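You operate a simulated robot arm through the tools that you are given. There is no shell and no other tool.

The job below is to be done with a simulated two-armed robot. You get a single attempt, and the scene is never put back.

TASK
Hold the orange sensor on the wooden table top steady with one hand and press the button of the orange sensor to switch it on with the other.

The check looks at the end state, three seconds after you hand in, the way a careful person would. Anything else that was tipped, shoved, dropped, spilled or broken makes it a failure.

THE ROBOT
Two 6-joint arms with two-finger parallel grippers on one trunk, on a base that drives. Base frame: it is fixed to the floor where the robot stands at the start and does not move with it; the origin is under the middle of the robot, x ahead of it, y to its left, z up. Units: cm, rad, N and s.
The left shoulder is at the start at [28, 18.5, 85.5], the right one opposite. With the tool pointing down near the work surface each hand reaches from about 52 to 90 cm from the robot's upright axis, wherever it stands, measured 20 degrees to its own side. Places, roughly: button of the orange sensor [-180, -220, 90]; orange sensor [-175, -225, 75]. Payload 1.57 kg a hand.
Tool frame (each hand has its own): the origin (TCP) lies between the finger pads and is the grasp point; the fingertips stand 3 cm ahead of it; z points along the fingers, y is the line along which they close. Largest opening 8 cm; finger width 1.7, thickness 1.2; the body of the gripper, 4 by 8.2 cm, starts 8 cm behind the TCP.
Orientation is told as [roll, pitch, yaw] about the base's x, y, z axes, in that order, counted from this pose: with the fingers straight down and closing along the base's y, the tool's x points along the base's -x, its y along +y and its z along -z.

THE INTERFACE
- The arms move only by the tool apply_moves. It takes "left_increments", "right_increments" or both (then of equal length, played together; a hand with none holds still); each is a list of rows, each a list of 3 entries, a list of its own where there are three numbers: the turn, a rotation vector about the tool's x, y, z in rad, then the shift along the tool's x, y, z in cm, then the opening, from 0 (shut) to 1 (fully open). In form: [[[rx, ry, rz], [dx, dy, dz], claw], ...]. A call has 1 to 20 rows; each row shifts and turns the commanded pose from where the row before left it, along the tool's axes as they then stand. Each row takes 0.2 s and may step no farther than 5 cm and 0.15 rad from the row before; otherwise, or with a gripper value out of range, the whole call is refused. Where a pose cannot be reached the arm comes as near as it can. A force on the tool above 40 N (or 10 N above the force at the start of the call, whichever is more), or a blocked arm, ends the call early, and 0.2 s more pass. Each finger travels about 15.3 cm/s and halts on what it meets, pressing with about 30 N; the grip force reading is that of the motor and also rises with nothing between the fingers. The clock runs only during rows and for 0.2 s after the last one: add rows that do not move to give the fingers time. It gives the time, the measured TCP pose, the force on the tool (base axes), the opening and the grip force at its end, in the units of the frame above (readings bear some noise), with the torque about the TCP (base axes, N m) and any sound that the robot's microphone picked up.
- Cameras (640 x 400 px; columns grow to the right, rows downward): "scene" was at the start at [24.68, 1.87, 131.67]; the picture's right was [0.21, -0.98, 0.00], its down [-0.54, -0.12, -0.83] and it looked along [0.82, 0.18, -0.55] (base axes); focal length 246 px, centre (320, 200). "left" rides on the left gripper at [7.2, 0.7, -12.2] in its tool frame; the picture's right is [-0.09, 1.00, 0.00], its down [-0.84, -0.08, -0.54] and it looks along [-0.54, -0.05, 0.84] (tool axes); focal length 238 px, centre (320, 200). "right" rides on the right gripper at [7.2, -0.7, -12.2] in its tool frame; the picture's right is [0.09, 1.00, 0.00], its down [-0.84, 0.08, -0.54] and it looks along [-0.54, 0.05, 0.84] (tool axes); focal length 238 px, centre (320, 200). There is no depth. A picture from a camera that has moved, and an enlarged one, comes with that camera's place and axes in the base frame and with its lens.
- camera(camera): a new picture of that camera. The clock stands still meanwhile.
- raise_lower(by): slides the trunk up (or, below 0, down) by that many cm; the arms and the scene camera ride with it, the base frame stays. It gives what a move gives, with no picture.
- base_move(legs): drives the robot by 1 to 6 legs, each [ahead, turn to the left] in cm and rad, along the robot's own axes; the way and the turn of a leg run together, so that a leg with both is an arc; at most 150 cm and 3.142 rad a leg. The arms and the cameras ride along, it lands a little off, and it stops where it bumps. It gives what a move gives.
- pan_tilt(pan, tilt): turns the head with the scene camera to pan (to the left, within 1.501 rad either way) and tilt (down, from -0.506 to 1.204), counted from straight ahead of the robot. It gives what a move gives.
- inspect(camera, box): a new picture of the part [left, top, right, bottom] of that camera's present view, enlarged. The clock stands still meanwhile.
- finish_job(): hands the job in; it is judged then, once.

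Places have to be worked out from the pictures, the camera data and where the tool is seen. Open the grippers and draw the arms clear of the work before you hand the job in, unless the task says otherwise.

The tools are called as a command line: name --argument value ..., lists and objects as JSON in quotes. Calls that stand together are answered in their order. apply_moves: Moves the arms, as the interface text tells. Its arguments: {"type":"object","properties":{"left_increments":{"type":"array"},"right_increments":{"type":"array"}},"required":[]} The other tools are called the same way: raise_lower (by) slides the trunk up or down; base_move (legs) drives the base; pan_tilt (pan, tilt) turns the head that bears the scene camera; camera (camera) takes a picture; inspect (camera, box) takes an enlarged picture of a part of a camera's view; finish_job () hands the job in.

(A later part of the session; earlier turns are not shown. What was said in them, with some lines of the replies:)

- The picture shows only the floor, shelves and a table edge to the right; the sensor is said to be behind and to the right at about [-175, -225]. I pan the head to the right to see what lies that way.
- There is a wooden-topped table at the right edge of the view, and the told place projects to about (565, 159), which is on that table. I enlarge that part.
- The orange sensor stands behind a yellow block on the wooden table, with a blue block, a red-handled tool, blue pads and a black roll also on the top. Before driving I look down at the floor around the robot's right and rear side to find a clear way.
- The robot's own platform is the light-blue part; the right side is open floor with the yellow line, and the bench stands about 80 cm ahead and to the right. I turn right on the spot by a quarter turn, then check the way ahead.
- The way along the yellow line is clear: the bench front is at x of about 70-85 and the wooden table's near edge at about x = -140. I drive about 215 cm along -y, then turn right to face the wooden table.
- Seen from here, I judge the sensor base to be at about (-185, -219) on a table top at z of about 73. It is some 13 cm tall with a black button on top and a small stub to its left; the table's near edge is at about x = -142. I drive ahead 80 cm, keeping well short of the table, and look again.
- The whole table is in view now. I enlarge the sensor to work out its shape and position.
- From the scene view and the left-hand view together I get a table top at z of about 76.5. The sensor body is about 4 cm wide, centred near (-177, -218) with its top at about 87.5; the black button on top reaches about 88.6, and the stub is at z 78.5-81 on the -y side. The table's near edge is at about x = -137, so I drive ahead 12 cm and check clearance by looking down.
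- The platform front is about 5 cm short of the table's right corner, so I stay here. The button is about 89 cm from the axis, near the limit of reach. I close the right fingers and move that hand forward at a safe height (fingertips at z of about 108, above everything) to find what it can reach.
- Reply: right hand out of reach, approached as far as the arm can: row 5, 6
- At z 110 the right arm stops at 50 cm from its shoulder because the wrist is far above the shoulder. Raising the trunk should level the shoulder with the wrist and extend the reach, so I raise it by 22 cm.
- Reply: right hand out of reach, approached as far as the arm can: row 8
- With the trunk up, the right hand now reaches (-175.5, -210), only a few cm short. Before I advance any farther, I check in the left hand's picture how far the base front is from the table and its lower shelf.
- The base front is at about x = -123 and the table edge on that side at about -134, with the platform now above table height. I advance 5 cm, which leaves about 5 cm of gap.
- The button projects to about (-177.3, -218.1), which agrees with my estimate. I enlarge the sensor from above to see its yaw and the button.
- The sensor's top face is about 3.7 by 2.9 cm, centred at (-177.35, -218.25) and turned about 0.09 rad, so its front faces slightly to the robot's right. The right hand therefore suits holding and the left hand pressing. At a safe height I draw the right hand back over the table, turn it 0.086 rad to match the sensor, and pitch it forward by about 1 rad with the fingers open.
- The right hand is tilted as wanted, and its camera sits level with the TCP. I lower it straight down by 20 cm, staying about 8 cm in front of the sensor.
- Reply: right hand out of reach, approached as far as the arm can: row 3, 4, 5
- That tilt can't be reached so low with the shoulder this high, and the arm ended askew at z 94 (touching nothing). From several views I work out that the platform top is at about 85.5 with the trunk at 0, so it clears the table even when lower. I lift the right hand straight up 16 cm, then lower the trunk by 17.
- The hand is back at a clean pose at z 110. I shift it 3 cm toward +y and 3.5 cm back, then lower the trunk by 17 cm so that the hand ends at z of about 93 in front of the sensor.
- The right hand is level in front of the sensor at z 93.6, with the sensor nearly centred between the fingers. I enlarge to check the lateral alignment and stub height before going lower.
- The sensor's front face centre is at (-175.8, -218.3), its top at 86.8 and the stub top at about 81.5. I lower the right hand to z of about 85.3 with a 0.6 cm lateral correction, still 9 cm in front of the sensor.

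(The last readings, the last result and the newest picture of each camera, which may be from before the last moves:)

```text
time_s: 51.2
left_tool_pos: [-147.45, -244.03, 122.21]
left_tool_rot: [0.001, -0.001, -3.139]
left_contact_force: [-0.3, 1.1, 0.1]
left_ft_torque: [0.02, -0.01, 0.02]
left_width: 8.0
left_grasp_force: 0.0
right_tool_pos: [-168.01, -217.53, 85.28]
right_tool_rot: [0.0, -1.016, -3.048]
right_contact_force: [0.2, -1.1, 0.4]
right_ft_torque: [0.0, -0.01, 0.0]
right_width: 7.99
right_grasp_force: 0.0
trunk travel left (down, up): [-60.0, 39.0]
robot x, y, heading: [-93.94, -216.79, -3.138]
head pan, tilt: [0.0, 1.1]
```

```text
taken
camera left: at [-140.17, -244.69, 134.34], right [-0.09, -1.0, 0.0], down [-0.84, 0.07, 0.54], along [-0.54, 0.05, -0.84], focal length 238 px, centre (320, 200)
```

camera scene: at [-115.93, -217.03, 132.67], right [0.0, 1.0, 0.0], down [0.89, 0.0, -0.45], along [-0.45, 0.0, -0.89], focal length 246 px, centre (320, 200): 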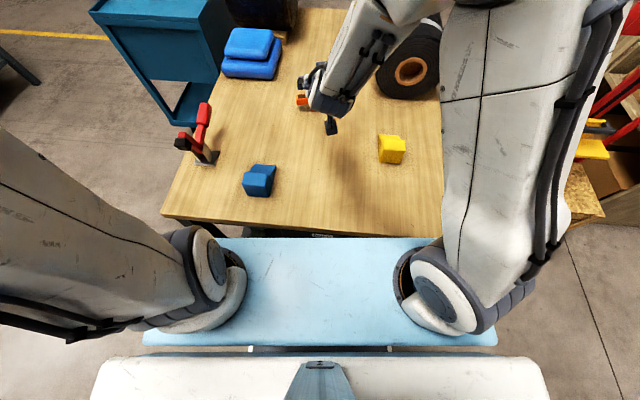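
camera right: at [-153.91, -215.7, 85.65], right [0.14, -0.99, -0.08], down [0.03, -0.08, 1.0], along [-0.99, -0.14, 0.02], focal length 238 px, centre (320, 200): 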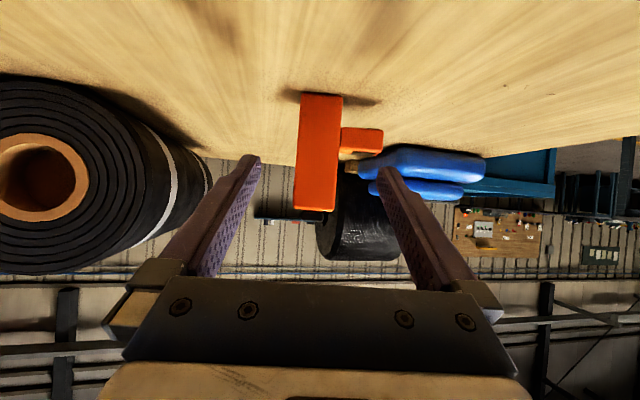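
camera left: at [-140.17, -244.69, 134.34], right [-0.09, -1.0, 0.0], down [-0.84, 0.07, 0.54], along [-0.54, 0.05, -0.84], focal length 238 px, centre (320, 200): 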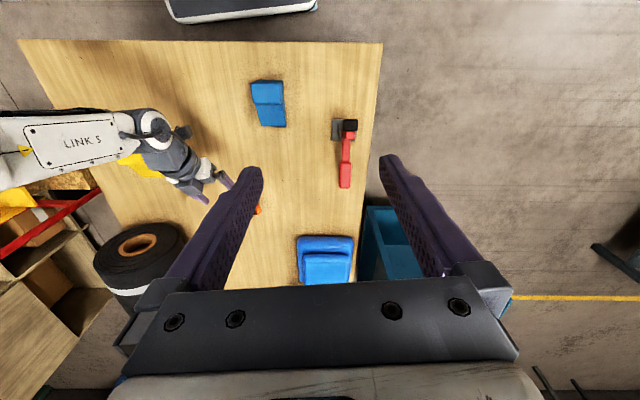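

The hand is at (-168.0, -217.5, 85.3), aligned with the sensor, and the fingers will pass about 1.5 cm above the stub. I slide forward 6 cm and look again.

apply_moves --right_increments '[[[0, 0, 0], [-0.792, 0, 1.274], 1.0], [[0, 0, 0], [-0.792, 0, 1.274], 1.0], [[0, 0, 0], [-0.792, 0, 1.274], 1.0], [[0, 0, 0], [-0.792, 0, 1.274], 1.0], [[0, 0, 0], [0, 0, 0], 1.0]]'

camera --camera "right"

inspect --camera "left" --box '[170, 140, 290, 230]'

```text
time_s: 52.4
left_tool_pos: [-147.53, -243.91, 122.27]
left_tool_rot: [-0.002, 0.0, -3.137]
left_contact_force: [0.7, -0.1, -0.5]
left_ft_torque: [-0.02, 0.0, -0.02]
left_width: 8.01
left_grasp_force: 0.1
right_tool_pos: [-173.92, -218.03, 85.15]
right_tool_rot: [-0.001, -1.015, -3.052]
right_contact_force: [-0.3, -0.1, 0.7]
right_ft_torque: [-0.03, -0.01, 0.0]
right_width: 8.0
right_grasp_force: 0.1
trunk travel left (down, up): [-60.0, 39.0]
robot x, y, heading: [-93.65, -216.72, -3.142]
head pan, tilt: [0.0, 1.1]
```

```text
taken
camera right: at [-159.83, -216.19, 85.6], right [0.14, -0.99, -0.08], down [0.03, -0.08, 1.0], along [-0.99, -0.14, 0.01], focal length 238 px, centre (320, 200)
```

right: 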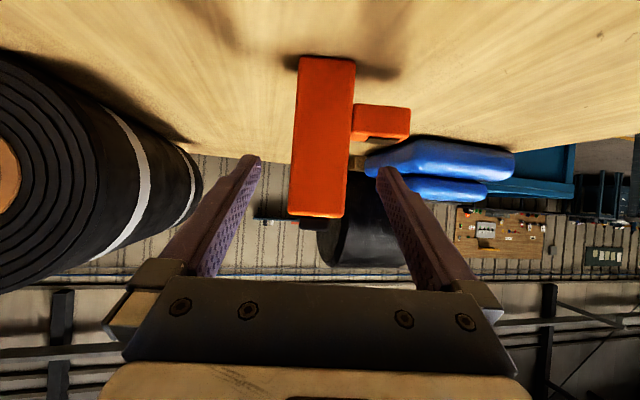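

```text
4.44 times, centred on (230, 185) of left
camera zoom: at [-140.16, -244.69, 134.35], right [-0.09, -1.0, 0.0], down [-0.84, 0.07, 0.54], along [-0.54, 0.05, -0.84], focal length 1059 px, centre (720, 267)
```

zoom: 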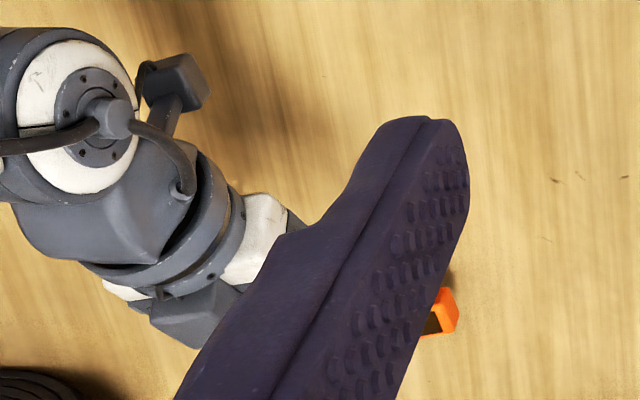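

The fingers now straddle the front of the sensor evenly and above the stub. I slide in the last 3 cm, then look.

apply_moves --right_increments '[[[0, 0, 0], [-0.792, 0, 1.274], 1.0], [[0, 0, 0], [-0.792, 0, 1.274], 1.0], [[0, 0, 0], [0, 0, 0], 1.0]]'

camera --camera "right"

```text
time_s: 53.2
left_tool_pos: [-147.36, -244.02, 122.21]
left_tool_rot: [0.0, 0.001, -3.137]
left_contact_force: [0.5, -0.1, -1.7]
left_ft_torque: [0.01, -0.01, -0.02]
left_width: 7.99
left_grasp_force: 0.1
right_tool_pos: [-176.92, -218.39, 85.27]
right_tool_rot: [0.0, -1.013, -3.052]
right_contact_force: [0.8, -1.6, -0.1]
right_ft_torque: [0.01, -0.03, -0.01]
right_width: 8.01
right_grasp_force: 0.0
trunk travel left (down, up): [-60.0, 39.0]
robot x, y, heading: [-93.41, -217.27, -3.135]
head pan, tilt: [0.0, 1.1]
```

```text
taken
camera right: at [-162.79, -216.47, 85.58], right [0.14, -0.99, -0.08], down [0.03, -0.08, 1.0], along [-0.99, -0.14, 0.01], focal length 238 px, centre (320, 200)
```

right: 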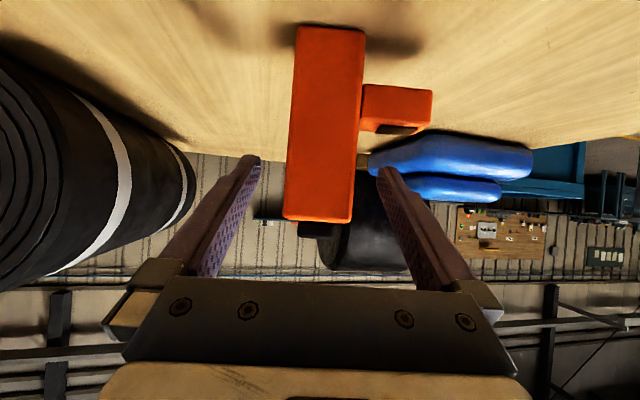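

The sensor is centred between the fingers. I close in stages, first to about 4.6 cm, and look before making contact.

apply_moves --right_increments '[[[0, 0, 0], [0, 0, 0], 0.8], [[0, 0, 0], [0, 0, 0], 0.65], [[0, 0, 0], [0, 0, 0], 0.57], [[0, 0, 0], [0, 0, 0], 0.57]]'

camera --camera "right"

```text
time_s: 54.2
left_tool_pos: [-147.35, -243.98, 122.02]
left_tool_rot: [0.001, 0.0, -3.138]
left_contact_force: [0.2, -1.5, 0.1]
left_ft_torque: [0.03, 0.02, 0.07]
left_width: 8.03
left_grasp_force: 0.2
right_tool_pos: [-176.9, -218.36, 85.2]
right_tool_rot: [0.002, -1.014, -3.05]
right_contact_force: [0.2, -0.3, -0.7]
right_ft_torque: [0.02, -0.03, 0.0]
right_width: 4.56
right_grasp_force: 0.1
trunk travel left (down, up): [-60.0, 39.0]
robot x, y, heading: [-93.53, -217.22, -3.139]
head pan, tilt: [0.0, 1.1]
```

```text
taken
camera right: at [-162.77, -216.48, 85.59], right [0.14, -0.99, -0.08], down [0.03, -0.08, 1.0], along [-0.99, -0.14, 0.01], focal length 238 px, centre (320, 200)
```

right: 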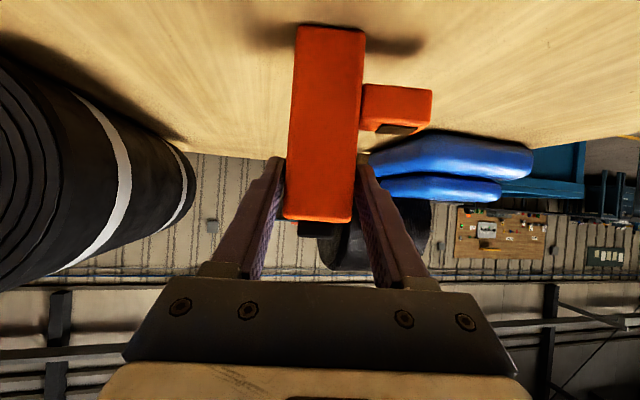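

The fingers are just outside the body on both sides with no contact force. I enlarge to compare the two gaps.

inspect --camera "right" --box '[240, 100, 400, 260]'

```text
2.50 times, centred on (320, 180) of right
camera zoom: at [-162.77, -216.48, 85.59], right [0.14, -0.99, -0.08], down [0.03, -0.08, 1.0], along [-0.99, -0.14, 0.01], focal length 596 px, centre (320, 250)
```

zoom: 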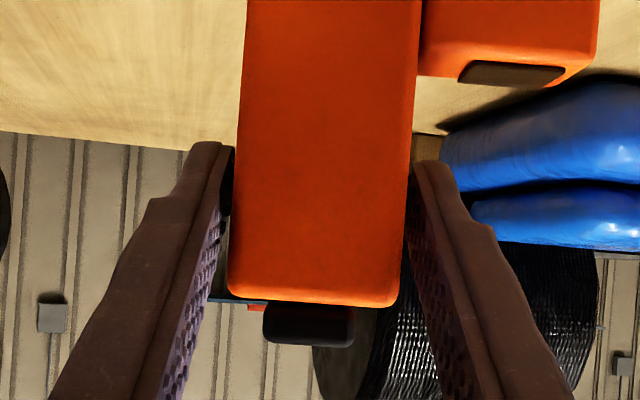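

The gap is about 0.2 cm larger on the left side of the picture, so I shift the hand 0.1 cm toward tool +y and close gently onto the body.

apply_moves --right_increments '[[[0, 0, 0], [0, 0.12, 0], 0.54], [[0, 0, 0], [0, 0, 0], 0.51], [[0, 0, 0], [0, 0, 0], 0.48], [[0, 0, 0], [0, 0, 0], 0.46], [[0, 0, 0], [0, 0, 0], 0.44], [[0, 0, 0], [0, 0, 0], 0.44]]'

inspect --camera "right" --box '[240, 100, 400, 260]'

camera --camera "right"

```text
time_s: 55.6
left_tool_pos: [-147.42, -244.07, 122.23]
left_tool_rot: [0.0, 0.0, -3.136]
left_contact_force: [0.6, 0.4, 0.8]
left_ft_torque: [0.01, 0.01, 0.0]
left_width: 8.0
left_grasp_force: 0.0
right_tool_pos: [-176.78, -218.47, 85.19]
right_tool_rot: [-0.001, -1.015, -3.052]
right_contact_force: [-0.3, 0.9, 1.2]
right_ft_torque: [0.09, 0.05, 0.02]
right_width: 3.99
right_grasp_force: 30.4
trunk travel left (down, up): [-60.0, 39.0]
robot x, y, heading: [-93.34, -216.91, -3.135]
head pan, tilt: [0.0, 1.1]
```

```text
2.50 times, centred on (320, 180) of right
camera zoom: at [-162.78, -216.59, 85.6], right [0.14, -0.99, -0.08], down [0.03, -0.08, 1.0], along [-0.99, -0.14, 0.01], focal length 596 px, centre (320, 250)
```

zoom: 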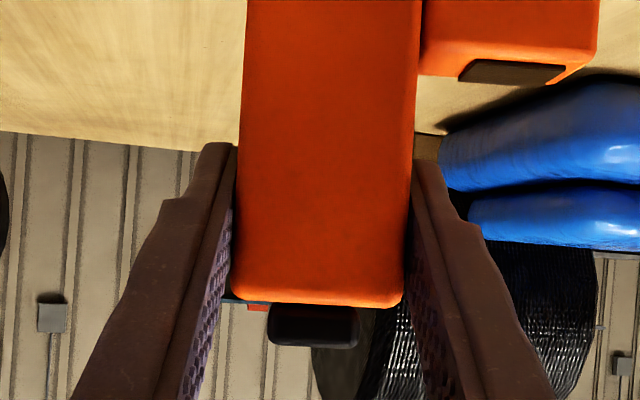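

```text
taken
camera right: at [-162.78, -216.59, 85.6], right [0.14, -0.99, -0.08], down [0.03, -0.08, 1.0], along [-0.99, -0.14, 0.01], focal length 238 px, centre (320, 200)
```

right: 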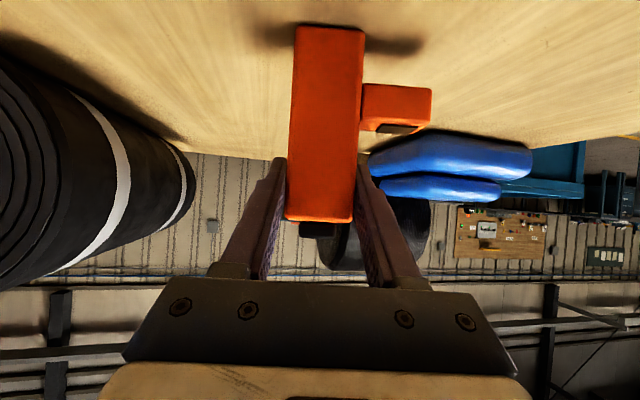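

The sensor is held: the width reads 3.99 cm with 30 N of grip and negligible side force. Now the left hand: I close its fingers and bring it, clear of the red clamp and blue block, to about (-166, -230, 97), to the left of the right hand.

apply_moves --left_increments '[[[0, 0, 0], [-2.92, -2.4, 2.44], 0.7], [[0, 0, 0], [-2.92, -2.4, 2.44], 0.4], [[0, 0, 0], [-2.92, -2.4, 2.44], 0.1], [[0, 0, 0], [-2.92, -2.4, 2.44], 0.0], [[0, 0, 0], [-2.92, -2.4, 2.44], 0.0], [[0, 0, 0], [-1.33, -0.67, 4.33], 0.0], [[0, 0, 0], [-1.33, -0.67, 4.33], 0.0], [[0, 0, 0], [-1.33, -0.67, 4.33], 0.0], [[0, 0, 0], [0, 0, 0], 0.0]]'

camera --camera "left"

camera --camera "scene"

```text
time_s: 57.6
left_tool_pos: [-165.96, -229.84, 97.1]
left_tool_rot: [0.0, 0.001, -3.138]
left_contact_force: [0.0, 0.7, 0.5]
left_ft_torque: [-0.01, 0.04, 0.0]
left_width: 0.0
left_grasp_force: 21.1
right_tool_pos: [-176.73, -218.42, 85.14]
right_tool_rot: [0.001, -1.014, -3.05]
right_contact_force: [0.8, 0.3, 0.0]
right_ft_torque: [-0.05, -0.02, -0.02]
right_width: 3.97
right_grasp_force: 29.9
trunk travel left (down, up): [-60.0, 39.0]
robot x, y, heading: [-93.59, -216.97, -3.137]
head pan, tilt: [0.0, 1.1]
```

```text
taken
camera left: at [-158.72, -230.57, 109.33], right [-0.09, -1.0, 0.0], down [-0.84, 0.07, 0.54], along [-0.54, 0.05, -0.84], focal length 238 px, centre (320, 200)
```

left: 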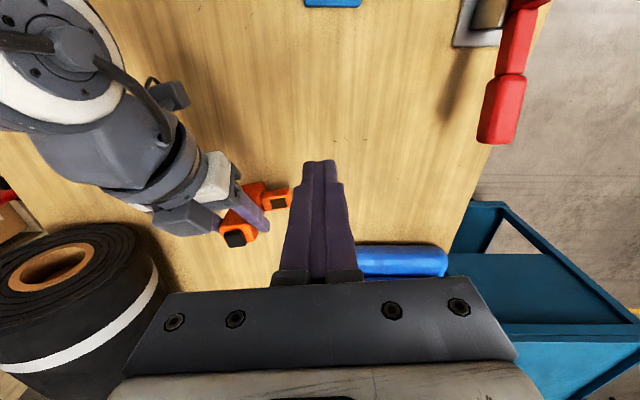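

```text
taken
camera scene: at [-115.93, -217.03, 132.67], right [0.0, 1.0, 0.0], down [0.89, 0.0, -0.45], along [-0.45, 0.0, -0.89], focal length 246 px, centre (320, 200)
```

scene: 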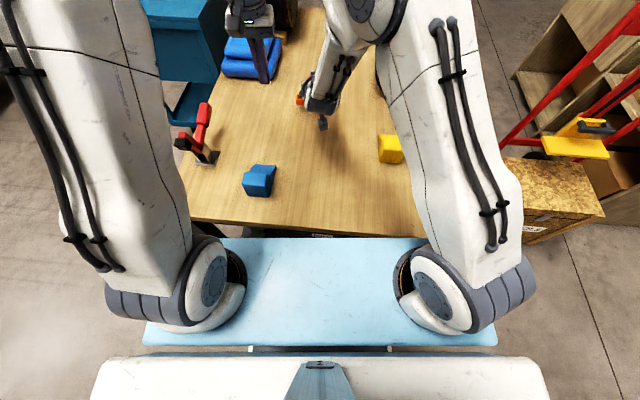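

The right hand holds the sensor with the black button free on top. I enlarge the button in the left hand's view to fix its place.

inspect --camera "left" --box '[190, 170, 310, 260]'

```text
4.44 times, centred on (250, 215) of left
camera zoom: at [-158.72, -230.57, 109.33], right [-0.09, -1.0, 0.0], down [-0.84, 0.07, 0.54], along [-0.54, 0.05, -0.84], focal length 1059 px, centre (631, 133)
```

zoom: 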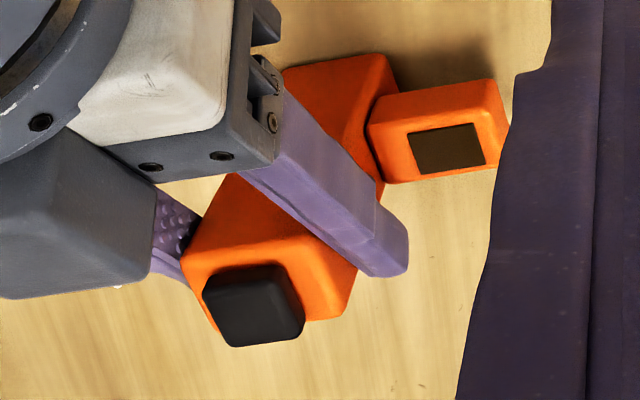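

Combining this view with the earlier one from above puts the button top at about (-177.5, -218.5, 87.6). I move the closed left fingers first to x = -177.5 beside the sensor, then sideways over the button with the tips about 4 cm above it.

apply_moves --left_increments '[[[0, 0, 0], [-3.85, -0.28, 0], 0.0], [[0, 0, 0], [-3.85, -0.28, 0], 0.0], [[0, 0, 0], [-3.85, -0.28, 0], 0.0], [[0, 0, 0], [0, -3.5, 0.8], 0.0], [[0, 0, 0], [0, -3.5, 0.8], 0.0], [[0, 0, 0], [0, -3.5, 0.8], 0.0], [[0, 0, 0], [0, 0, 0], 0.0]]'

camera --camera "left"

camera --camera "right"

camera --camera "scene"

```text
time_s: 59.2
left_tool_pos: [-177.73, -218.68, 94.53]
left_tool_rot: [-0.001, 0.002, -3.138]
left_contact_force: [0.3, -0.6, 0.6]
left_ft_torque: [-0.02, -0.05, -0.03]
left_width: 0.0
left_grasp_force: 21.1
right_tool_pos: [-176.87, -218.46, 85.21]
right_tool_rot: [0.0, -1.014, -3.05]
right_contact_force: [0.0, 0.3, -0.3]
right_ft_torque: [-0.02, 0.0, -0.03]
right_width: 3.97
right_grasp_force: 29.9
trunk travel left (down, up): [-60.0, 39.0]
robot x, y, heading: [-94.02, -216.88, -3.137]
head pan, tilt: [0.0, 1.1]
```

```text
taken
camera left: at [-170.45, -219.33, 106.75], right [-0.09, -1.0, 0.0], down [-0.84, 0.07, 0.54], along [-0.54, 0.05, -0.84], focal length 238 px, centre (320, 200)
```

left: 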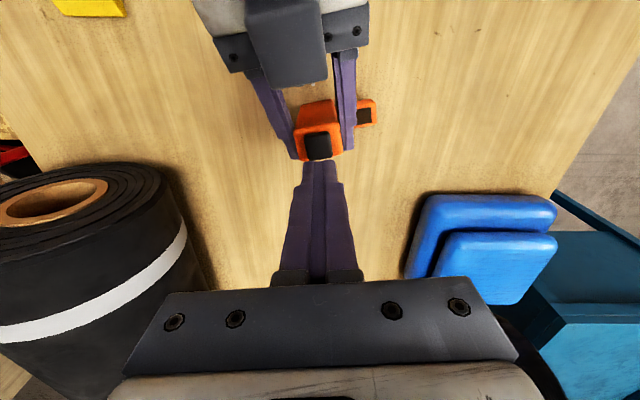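

```text
taken
camera right: at [-162.77, -216.61, 85.58], right [0.14, -0.99, -0.08], down [0.03, -0.08, 1.0], along [-0.99, -0.14, 0.01], focal length 238 px, centre (320, 200)
```

right: 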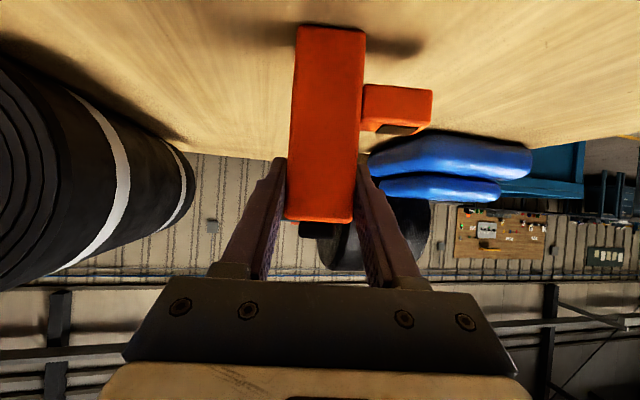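

```text
taken
camera scene: at [-115.94, -217.03, 132.66], right [0.0, 1.0, 0.0], down [0.89, 0.0, -0.45], along [-0.45, 0.0, -0.89], focal length 246 px, centre (320, 200)
```

scene: 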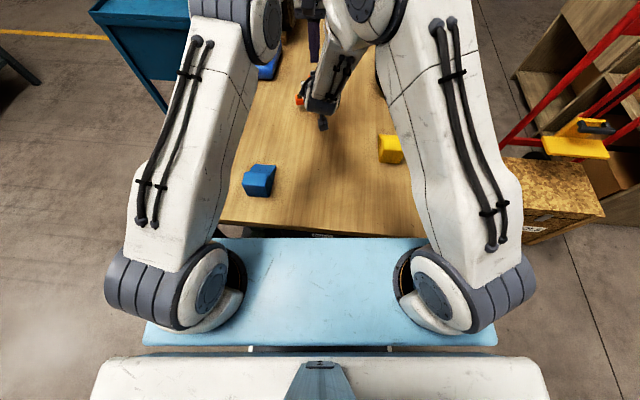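

The left fingertips are above the button, with about 4 cm to go. I enlarge to check alignment before pressing.

inspect --camera "left" --box '[270, 90, 380, 190]'

```text
4.00 times, centred on (325, 140) of left
camera zoom: at [-170.45, -219.33, 106.75], right [-0.09, -1.0, 0.0], down [-0.84, 0.07, 0.54], along [-0.54, 0.05, -0.84], focal length 953 px, centre (300, 440)
```

zoom: 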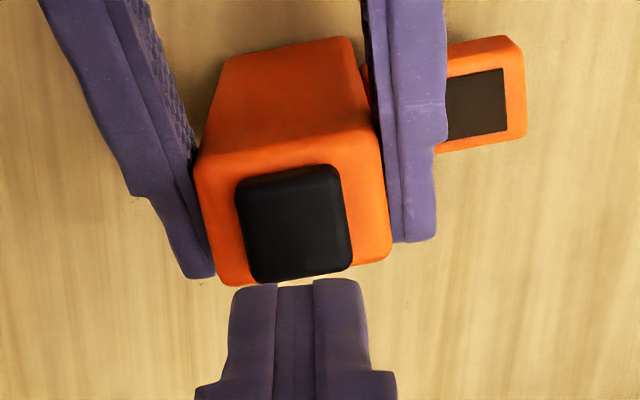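

The button centre comes out at (-177.35, -218.6), so I nudge the fingers 0.35 cm toward the robot and descend 3 cm, stopping just short of the button.

apply_moves --left_increments '[[[0, 0, 0], [0.35, -0.05, 0.8], 0.0], [[0, 0, 0], [0, 0, 1.0], 0.0], [[0, 0, 0], [0, 0, 1.0], 0.0], [[0, 0, 0], [0, 0, 0.2], 0.0], [[0, 0, 0], [0, 0, 0], 0.0]]'

camera --camera "left"

inspect --camera "right" --box '[240, 100, 400, 260]'

```text
time_s: 60.4
left_tool_pos: [-177.4, -218.79, 91.47]
left_tool_rot: [0.0, 0.0, -3.138]
left_contact_force: [-0.2, 0.6, 0.1]
left_ft_torque: [-0.01, -0.02, -0.01]
left_width: 0.0
left_grasp_force: 21.7
right_tool_pos: [-176.98, -218.44, 85.15]
right_tool_rot: [0.001, -1.014, -3.051]
right_contact_force: [0.7, -0.5, 0.3]
right_ft_torque: [0.04, -0.05, -0.03]
right_width: 3.98
right_grasp_force: 30.4
trunk travel left (down, up): [-60.0, 39.0]
robot x, y, heading: [-93.59, -217.05, -3.139]
head pan, tilt: [0.0, 1.1]
```

```text
taken
camera left: at [-170.12, -219.38, 103.73], right [-0.09, -1.0, 0.0], down [-0.84, 0.07, 0.54], along [-0.54, 0.05, -0.84], focal length 238 px, centre (320, 200)
```

left: 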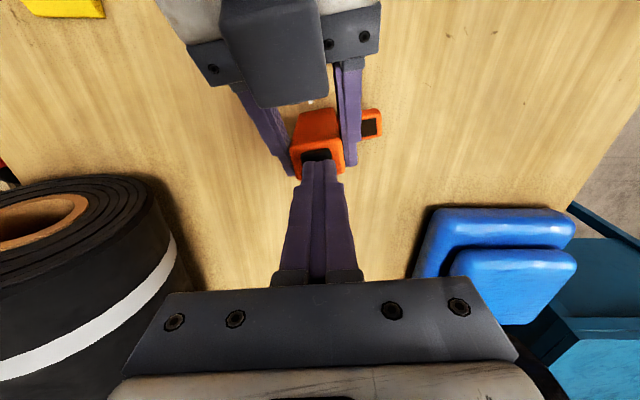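

```text
2.50 times, centred on (320, 180) of right
camera zoom: at [-162.77, -216.59, 85.58], right [0.14, -0.99, -0.08], down [0.03, -0.08, 1.0], along [-0.99, -0.14, 0.01], focal length 596 px, centre (320, 250)
```

zoom: 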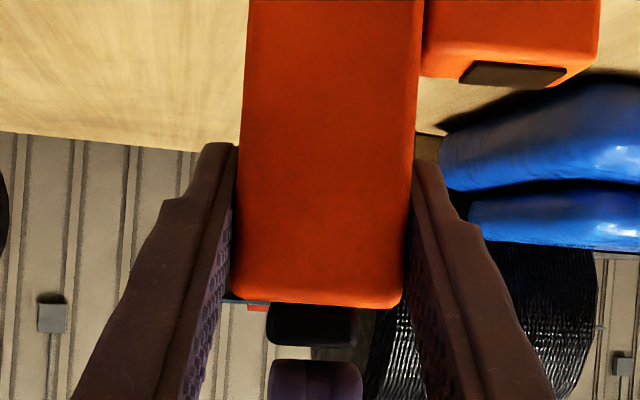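

The right camera shows the closed left fingertips right over the button with a gap of about 0.3 cm. I press down in small steps and watch the force and sound.

apply_moves --left_increments '[[[0, 0, 0], [0, 0, 0.15], 0.0], [[0, 0, 0], [0, 0, 0.15], 0.0], [[0, 0, 0], [0, 0, 0.15], 0.0], [[0, 0, 0], [0, 0, 0], 0.0]]'

inspect --camera "right" --box '[240, 100, 400, 260]'

```text
time_s: 61.4
left_tool_pos: [-177.31, -218.77, 91.03]
left_tool_rot: [0.0, 0.001, -3.138]
left_contact_force: [0.3, -0.7, 0.3]
left_ft_torque: [0.0, -0.01, 0.01]
left_width: 0.0
left_grasp_force: 21.6
right_tool_pos: [-176.79, -218.32, 85.26]
right_tool_rot: [0.0, -1.014, -3.051]
right_contact_force: [-0.3, 0.4, -0.1]
right_ft_torque: [0.03, 0.0, 0.01]
right_width: 3.96
right_grasp_force: 30.0
trunk travel left (down, up): [-60.0, 39.0]
robot x, y, heading: [-93.36, -217.0, -3.135]
head pan, tilt: [0.0, 1.1]
```

```text
2.50 times, centred on (320, 180) of right
camera zoom: at [-162.78, -216.6, 85.58], right [0.14, -0.99, -0.08], down [0.03, -0.08, 1.0], along [-0.99, -0.14, 0.01], focal length 596 px, centre (320, 250)
```

zoom: 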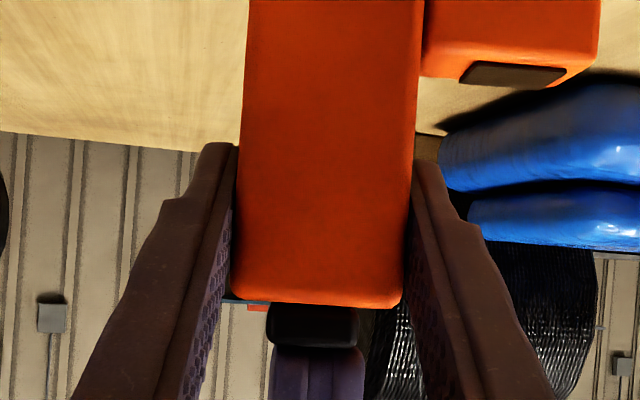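

The tips now appear to meet the button top but no force shows yet. I continue down in 0.1 cm steps.

apply_moves --left_increments '[[[0, 0, 0], [0, 0, 0.1], 0.0], [[0, 0, 0], [0, 0, 0.1], 0.0], [[0, 0, 0], [0, 0, 0.1], 0.0], [[0, 0, 0], [0, 0, 0], 0.0]]'

inspect --camera "right" --box '[240, 100, 400, 260]'

```text
time_s: 62.4
left_tool_pos: [-177.27, -218.66, 90.75]
left_tool_rot: [0.001, 0.0, -3.138]
left_contact_force: [-0.5, 0.4, 1.0]
left_ft_torque: [-0.03, 0.02, 0.0]
left_width: 0.0
left_grasp_force: 21.3
right_tool_pos: [-176.9, -218.52, 85.13]
right_tool_rot: [0.0, -1.015, -3.051]
right_contact_force: [0.4, -0.2, -0.6]
right_ft_torque: [-0.06, 0.07, -0.02]
right_width: 3.98
right_grasp_force: 30.2
trunk travel left (down, up): [-60.0, 39.0]
robot x, y, heading: [-94.13, -216.93, -3.142]
head pan, tilt: [0.0, 1.1]
heard: click
```

```text
2.50 times, centred on (320, 180) of right
camera zoom: at [-162.77, -216.59, 85.58], right [0.14, -0.99, -0.08], down [0.03, -0.08, 1.0], along [-0.99, -0.14, 0.01], focal length 596 px, centre (320, 250)
```

zoom: 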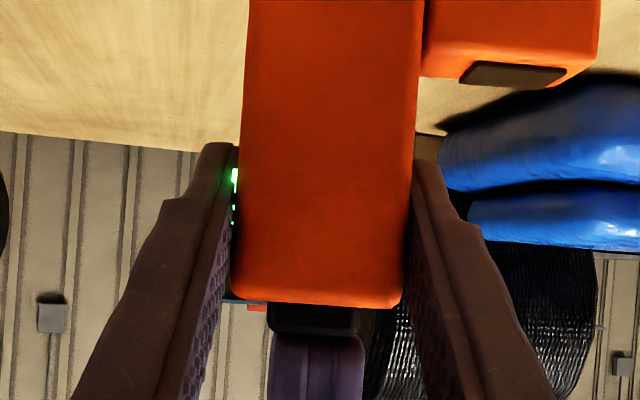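

A click was heard and a green lamp on the sensor's side is now lit. I lift the left fingers straight up, without pressing again, and check that the lamp stays on.

apply_moves --left_increments '[[[0, 0, 0], [0, 0, -0.3], 0.0], [[0, 0, 0], [0, 0, -1.0], 0.0], [[0, 0, 0], [0, 0, -1.5], 0.0], [[0, 0, 0], [0, 0, -1.5], 0.0], [[0, 0, 0], [0, 0, 0], 0.0]]'

inspect --camera "right" --box '[240, 100, 400, 260]'

camera --camera "left"

```text
time_s: 63.6
left_tool_pos: [-177.28, -218.66, 95.1]
left_tool_rot: [0.001, 0.001, -3.138]
left_contact_force: [0.0, 0.1, 0.2]
left_ft_torque: [0.02, -0.04, 0.0]
left_width: 0.0
left_grasp_force: 20.9
right_tool_pos: [-176.85, -218.47, 85.21]
right_tool_rot: [-0.001, -1.014, -3.052]
right_contact_force: [0.3, 1.0, -0.3]
right_ft_torque: [0.0, 0.02, -0.02]
right_width: 3.97
right_grasp_force: 30.4
trunk travel left (down, up): [-60.0, 39.0]
robot x, y, heading: [-93.84, -217.12, -3.142]
head pan, tilt: [0.0, 1.1]
```

```text
2.50 times, centred on (320, 180) of right
camera zoom: at [-162.78, -216.6, 85.58], right [0.14, -0.99, -0.08], down [0.03, -0.08, 1.0], along [-0.99, -0.14, 0.01], focal length 596 px, centre (320, 250)
```

zoom: 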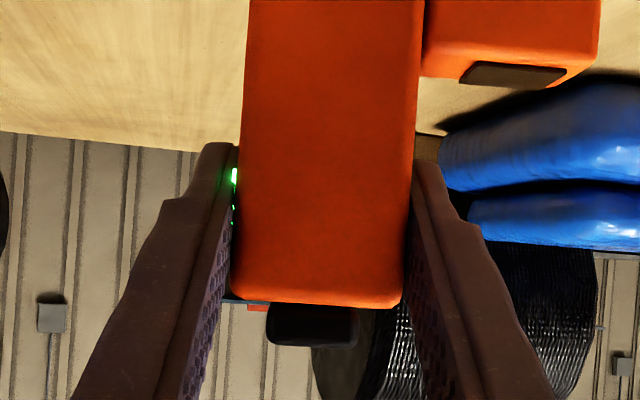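

```text
taken
camera left: at [-170.03, -219.31, 107.38], right [-0.09, -1.0, 0.0], down [-0.84, 0.07, 0.54], along [-0.54, 0.05, -0.84], focal length 238 px, centre (320, 200)
```

left: 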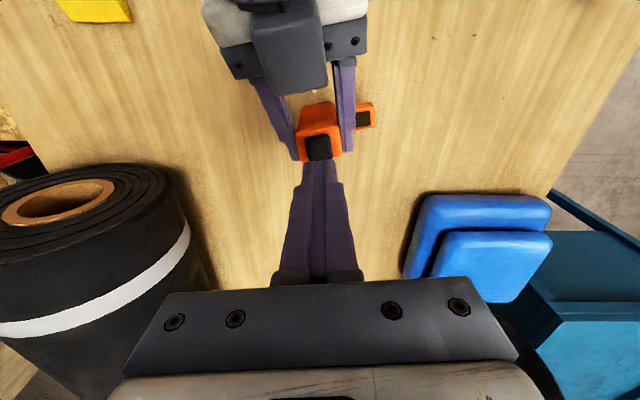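

The lamp stays green with the button released. I take the left hand back along the way it came, to the left, back and up, and open it once it is clear.

apply_moves --left_increments '[[[0, 0, 0], [0, 3.5, -0.6], 0.0], [[0, 0, 0], [0, 3.5, -0.6], 0.0], [[0, 0, 0], [0, 3.5, -0.6], 0.0], [[0, 0, 0], [3.85, 0.28, 0], 0.0], [[0, 0, 0], [3.85, 0.28, 0], 0.0], [[0, 0, 0], [3.85, 0.28, 0], 0.0], [[0, 0, 0], [1.33, 0.67, -4.33], 0.0], [[0, 0, 0], [1.33, 0.67, -4.33], 0.0], [[0, 0, 0], [1.33, 0.67, -4.33], 0.0], [[0, 0, 0], [2.92, 2.4, -2.44], 0.0], [[0, 0, 0], [2.92, 2.4, -2.44], 0.3], [[0, 0, 0], [2.92, 2.4, -2.44], 0.6], [[0, 0, 0], [2.92, 2.4, -2.44], 1.0], [[0, 0, 0], [0, 0, 0], 1.0]]'

camera --camera "left"

```text
time_s: 66.6
left_tool_pos: [-149.98, -241.82, 119.54]
left_tool_rot: [0.0, 0.0, -3.136]
left_contact_force: [0.0, -0.2, 0.6]
left_ft_torque: [-0.01, -0.02, -0.02]
left_width: 8.0
left_grasp_force: 0.2
right_tool_pos: [-176.84, -218.51, 85.2]
right_tool_rot: [-0.002, -1.012, -3.05]
right_contact_force: [0.2, -0.2, -0.9]
right_ft_torque: [0.0, -0.03, -0.01]
right_width: 3.96
right_grasp_force: 30.1
trunk travel left (down, up): [-60.0, 39.0]
robot x, y, heading: [-93.06, -216.66, -3.138]
head pan, tilt: [0.0, 1.1]
```

```text
taken
camera left: at [-142.84, -242.4, 131.76], right [-0.09, -1.0, 0.0], down [-0.84, 0.07, 0.54], along [-0.54, 0.05, -0.84], focal length 238 px, centre (320, 200)
```

left: 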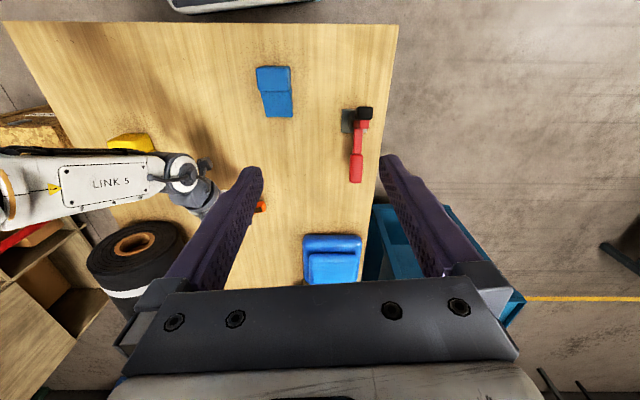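

The left hand is clear and nothing else has been disturbed. I open the right fingers in stages without moving the hand and look at the sensor.

apply_moves --right_increments '[[[0, 0, 0], [0, 0, 0], 0.51], [[0, 0, 0], [0, 0, 0], 0.56], [[0, 0, 0], [0, 0, 0], 0.7], [[0, 0, 0], [0, 0, 0], 0.9], [[0, 0, 0], [0, 0, 0], 1.0], [[0, 0, 0], [0, 0, 0], 1.0]]'

camera --camera "right"

```text
time_s: 68.0
left_tool_pos: [-150.2, -241.71, 119.48]
left_tool_rot: [-0.001, 0.001, -3.139]
left_contact_force: [0.0, 0.0, -0.9]
left_ft_torque: [0.03, -0.01, 0.0]
left_width: 7.99
left_grasp_force: 0.1
right_tool_pos: [-176.83, -218.56, 85.22]
right_tool_rot: [-0.002, -1.015, -3.052]
right_contact_force: [0.4, -0.1, 0.0]
right_ft_torque: [-0.03, 0.02, 0.0]
right_width: 7.99
right_grasp_force: 0.1
trunk travel left (down, up): [-60.0, 39.0]
robot x, y, heading: [-93.19, -216.9, -3.141]
head pan, tilt: [0.0, 1.1]
```

```text
taken
camera right: at [-162.77, -216.6, 85.59], right [0.14, -0.99, -0.08], down [0.03, -0.08, 1.0], along [-0.99, -0.14, 0.01], focal length 238 px, centre (320, 200)
```

right: 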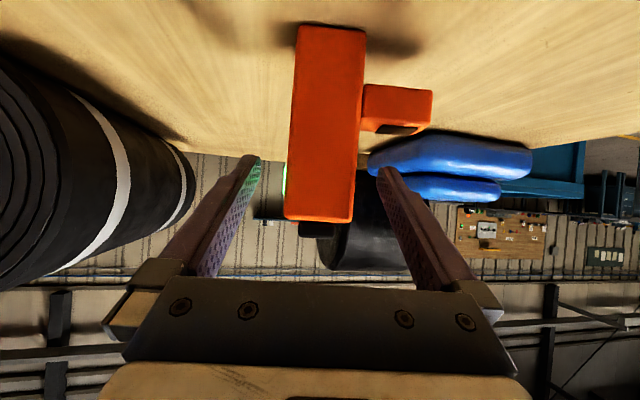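

The sensor stands free with the lamp lit. I slide the right hand straight back 9 cm along the way it came in, then lift it.

apply_moves --right_increments '[[[0, 0, 0], [0.792, 0, -1.274], 1.0], [[0, 0, 0], [0.792, 0, -1.274], 1.0], [[0, 0, 0], [0.792, 0, -1.274], 1.0], [[0, 0, 0], [0.792, 0, -1.274], 1.0], [[0, 0, 0], [0.792, 0, -1.274], 1.0], [[0, 0, 0], [0.792, 0, -1.274], 1.0], [[0, 0, 0], [-2.547, 0, -1.584], 1.0], [[0, 0, 0], [-2.547, 0, -1.584], 1.0], [[0, 0, 0], [-2.547, 0, -1.584], 1.0], [[0, 0, 0], [-2.547, 0, -1.584], 1.0], [[0, 0, 0], [0, 0, 0], 1.0]]'

camera --camera "right"

camera --camera "scene"

```text
time_s: 70.4
left_tool_pos: [-150.03, -241.73, 119.58]
left_tool_rot: [0.001, 0.0, -3.139]
left_contact_force: [0.1, 0.0, 0.2]
left_ft_torque: [0.05, -0.02, -0.01]
left_width: 8.01
left_grasp_force: 0.1
right_tool_pos: [-167.78, -217.8, 97.42]
right_tool_rot: [0.0, -1.015, -3.053]
right_contact_force: [0.7, 0.2, -0.4]
right_ft_torque: [-0.03, -0.01, -0.02]
right_width: 8.02
right_grasp_force: 0.0
trunk travel left (down, up): [-60.0, 39.0]
robot x, y, heading: [-93.3, -217.01, -3.137]
head pan, tilt: [0.0, 1.1]
```

```text
taken
camera right: at [-153.78, -215.79, 97.74], right [0.14, -0.99, -0.08], down [0.03, -0.08, 1.0], along [-0.99, -0.14, 0.01], focal length 238 px, centre (320, 200)
```

right: 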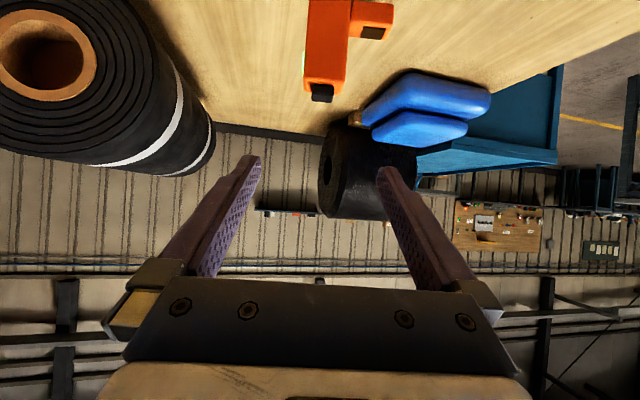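

```text
taken
camera scene: at [-115.92, -217.03, 132.67], right [0.0, 1.0, 0.0], down [0.89, 0.0, -0.45], along [-0.45, 0.0, -0.89], focal length 246 px, centre (320, 200)
```

scene: 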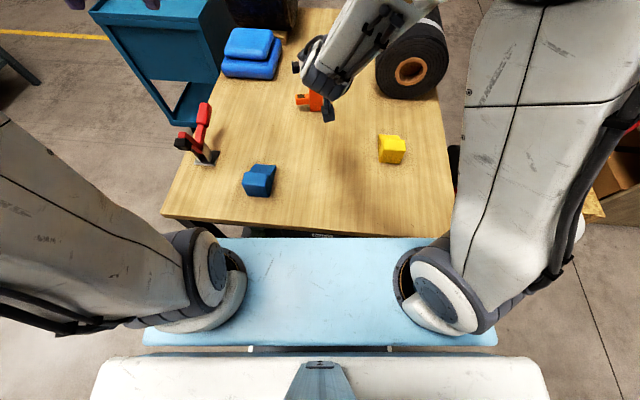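

The sensor is upright and untouched after release, with the other items in place. I raise the right hand further, turn it back to pointing down and draw it back to the right, away from the work.

apply_moves --right_increments '[[[0, 0, 0], [-3.396, 0, -2.112], 1.0], [[0, 0, 0], [-3.396, 0, -2.112], 1.0], [[0, 0.145, 0], [0, 0, 0], 1.0], [[0, 0.145, 0], [0, 0, 0], 1.0], [[0, 0.145, 0], [0, 0, 0], 1.0], [[0, 0.145, 0], [0, 0, 0], 1.0], [[0, 0.145, 0], [0, 0, 0], 1.0], [[0, 0.145, 0], [0, 0, 0], 1.0], [[0, 0.145, 0], [0, 0, 0], 1.0], [[0, 0, 0.086], [0, 0, 0], 1.0], [[0, 0, 0], [3.0, -3.5, 0], 1.0], [[0, 0, 0], [3.0, -3.5, 0], 1.0], [[0, 0, 0], [3.0, -3.5, 0], 1.0], [[0, 0, 0], [3.0, -3.5, 0], 1.0], [[0, 0, 0], [3.0, -3.5, 0], 1.0], [[0, 0, 0], [0, 0, 0], 1.0]]'

pan_tilt --pan 0.0 --tilt 0.8

camera --camera "scene"

camera --camera "right"

```text
time_s: 73.8
left_tool_pos: [-150.15, -241.69, 119.55]
left_tool_rot: [-0.001, 0.001, -3.137]
left_contact_force: [0.3, -0.5, 0.7]
left_ft_torque: [-0.01, -0.01, 0.01]
left_width: 8.01
left_grasp_force: 0.0
right_tool_pos: [-153.08, -200.17, 105.37]
right_tool_rot: [0.001, 0.0, -3.138]
right_contact_force: [0.4, 0.1, 0.6]
right_ft_torque: [-0.02, 0.01, 0.01]
right_width: 8.02
right_grasp_force: 0.1
trunk travel left (down, up): [-60.0, 39.0]
robot x, y, heading: [-93.56, -216.91, -3.137]
head pan, tilt: [0.0, 1.1]
```

```text
time_s: 74.6
left_tool_pos: [-150.11, -241.81, 119.59]
left_tool_rot: [0.0, 0.001, -3.138]
left_contact_force: [0.2, 0.5, 0.4]
left_ft_torque: [-0.01, 0.0, -0.02]
left_width: 8.02
left_grasp_force: 0.1
right_tool_pos: [-153.06, -199.98, 105.47]
right_tool_rot: [-0.001, 0.0, -3.139]
right_contact_force: [0.2, -0.8, -0.7]
right_ft_torque: [0.01, -0.03, 0.0]
right_width: 7.98
right_grasp_force: 0.1
trunk travel left (down, up): [-60.0, 39.0]
robot x, y, heading: [-93.71, -217.15, -3.137]
head pan, tilt: [0.0, 0.799]
```

```text
taken
camera scene: at [-117.68, -217.03, 134.83], right [0.0, 1.0, 0.0], down [0.72, 0.0, -0.7], along [-0.7, 0.0, -0.72], focal length 246 px, centre (320, 200)
```

scene: 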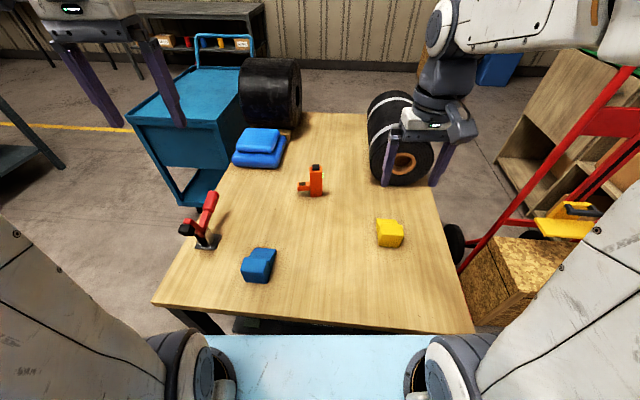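

```text
taken
camera right: at [-145.83, -199.49, 117.62], right [0.1, -1.0, 0.0], down [-0.84, -0.08, 0.54], along [-0.54, -0.05, -0.84], focal length 238 px, centre (320, 200)
```

right: 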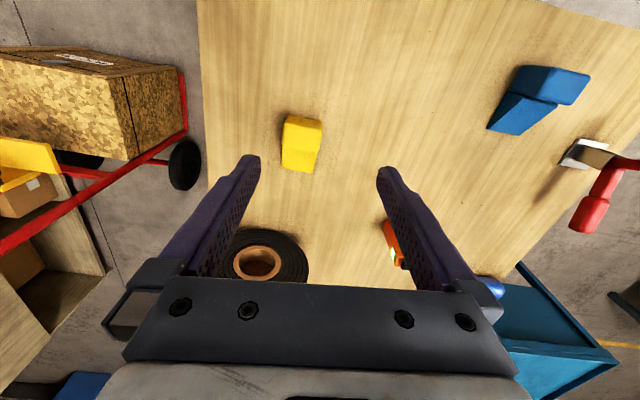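

Everything on the table stands where it was and both hands are clear. I take one last enlarged look at the sensor to confirm the lamp.

inspect --camera "scene" --box '[280, 150, 350, 210]'

inspect --camera "right" --box '[360, 200, 420, 280]'

```text
6.67 times, centred on (315, 180) of scene
camera zoom: at [-117.68, -217.03, 134.83], right [0.0, 1.0, 0.0], down [0.72, 0.0, -0.7], along [-0.7, 0.0, -0.72], focal length 1638 px, centre (353, 333)
```

zoom: 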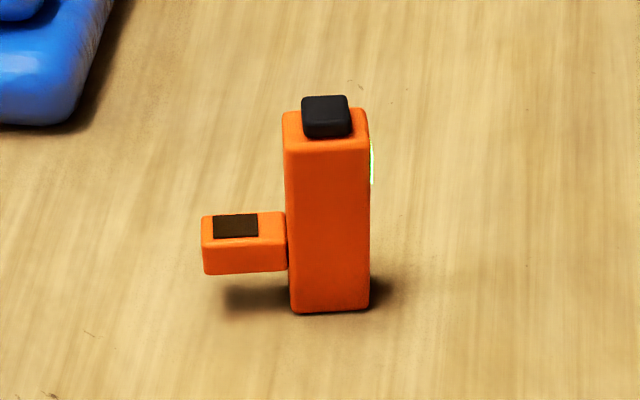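

```text
5.00 times, centred on (390, 240) of right
camera zoom: at [-145.83, -199.49, 117.62], right [0.1, -1.0, 0.0], down [-0.84, -0.08, 0.54], along [-0.54, -0.05, -0.84], focal length 1192 px, centre (-30, 0)
```

zoom: 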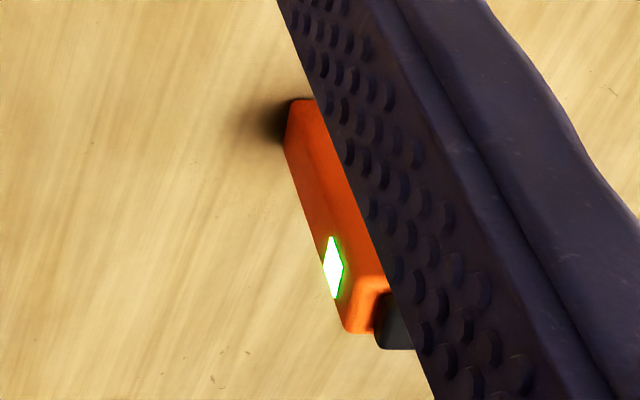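

The green lamp is lit, the sensor stands upright in its place, both grippers are open and clear, and nothing else has moved. I hand the job in.

finish_job

```text
The job is handed in.
```

The orange sensor is switched on. I held it with the right hand and pressed its button once with the left. There was a click, and the green lamp on its side lit and stayed lit after I let go.

The sensor is still upright, where it stood. In the last pictures nothing else on the table had moved. Both grippers are open and clear of the work, and I have handed the job in.
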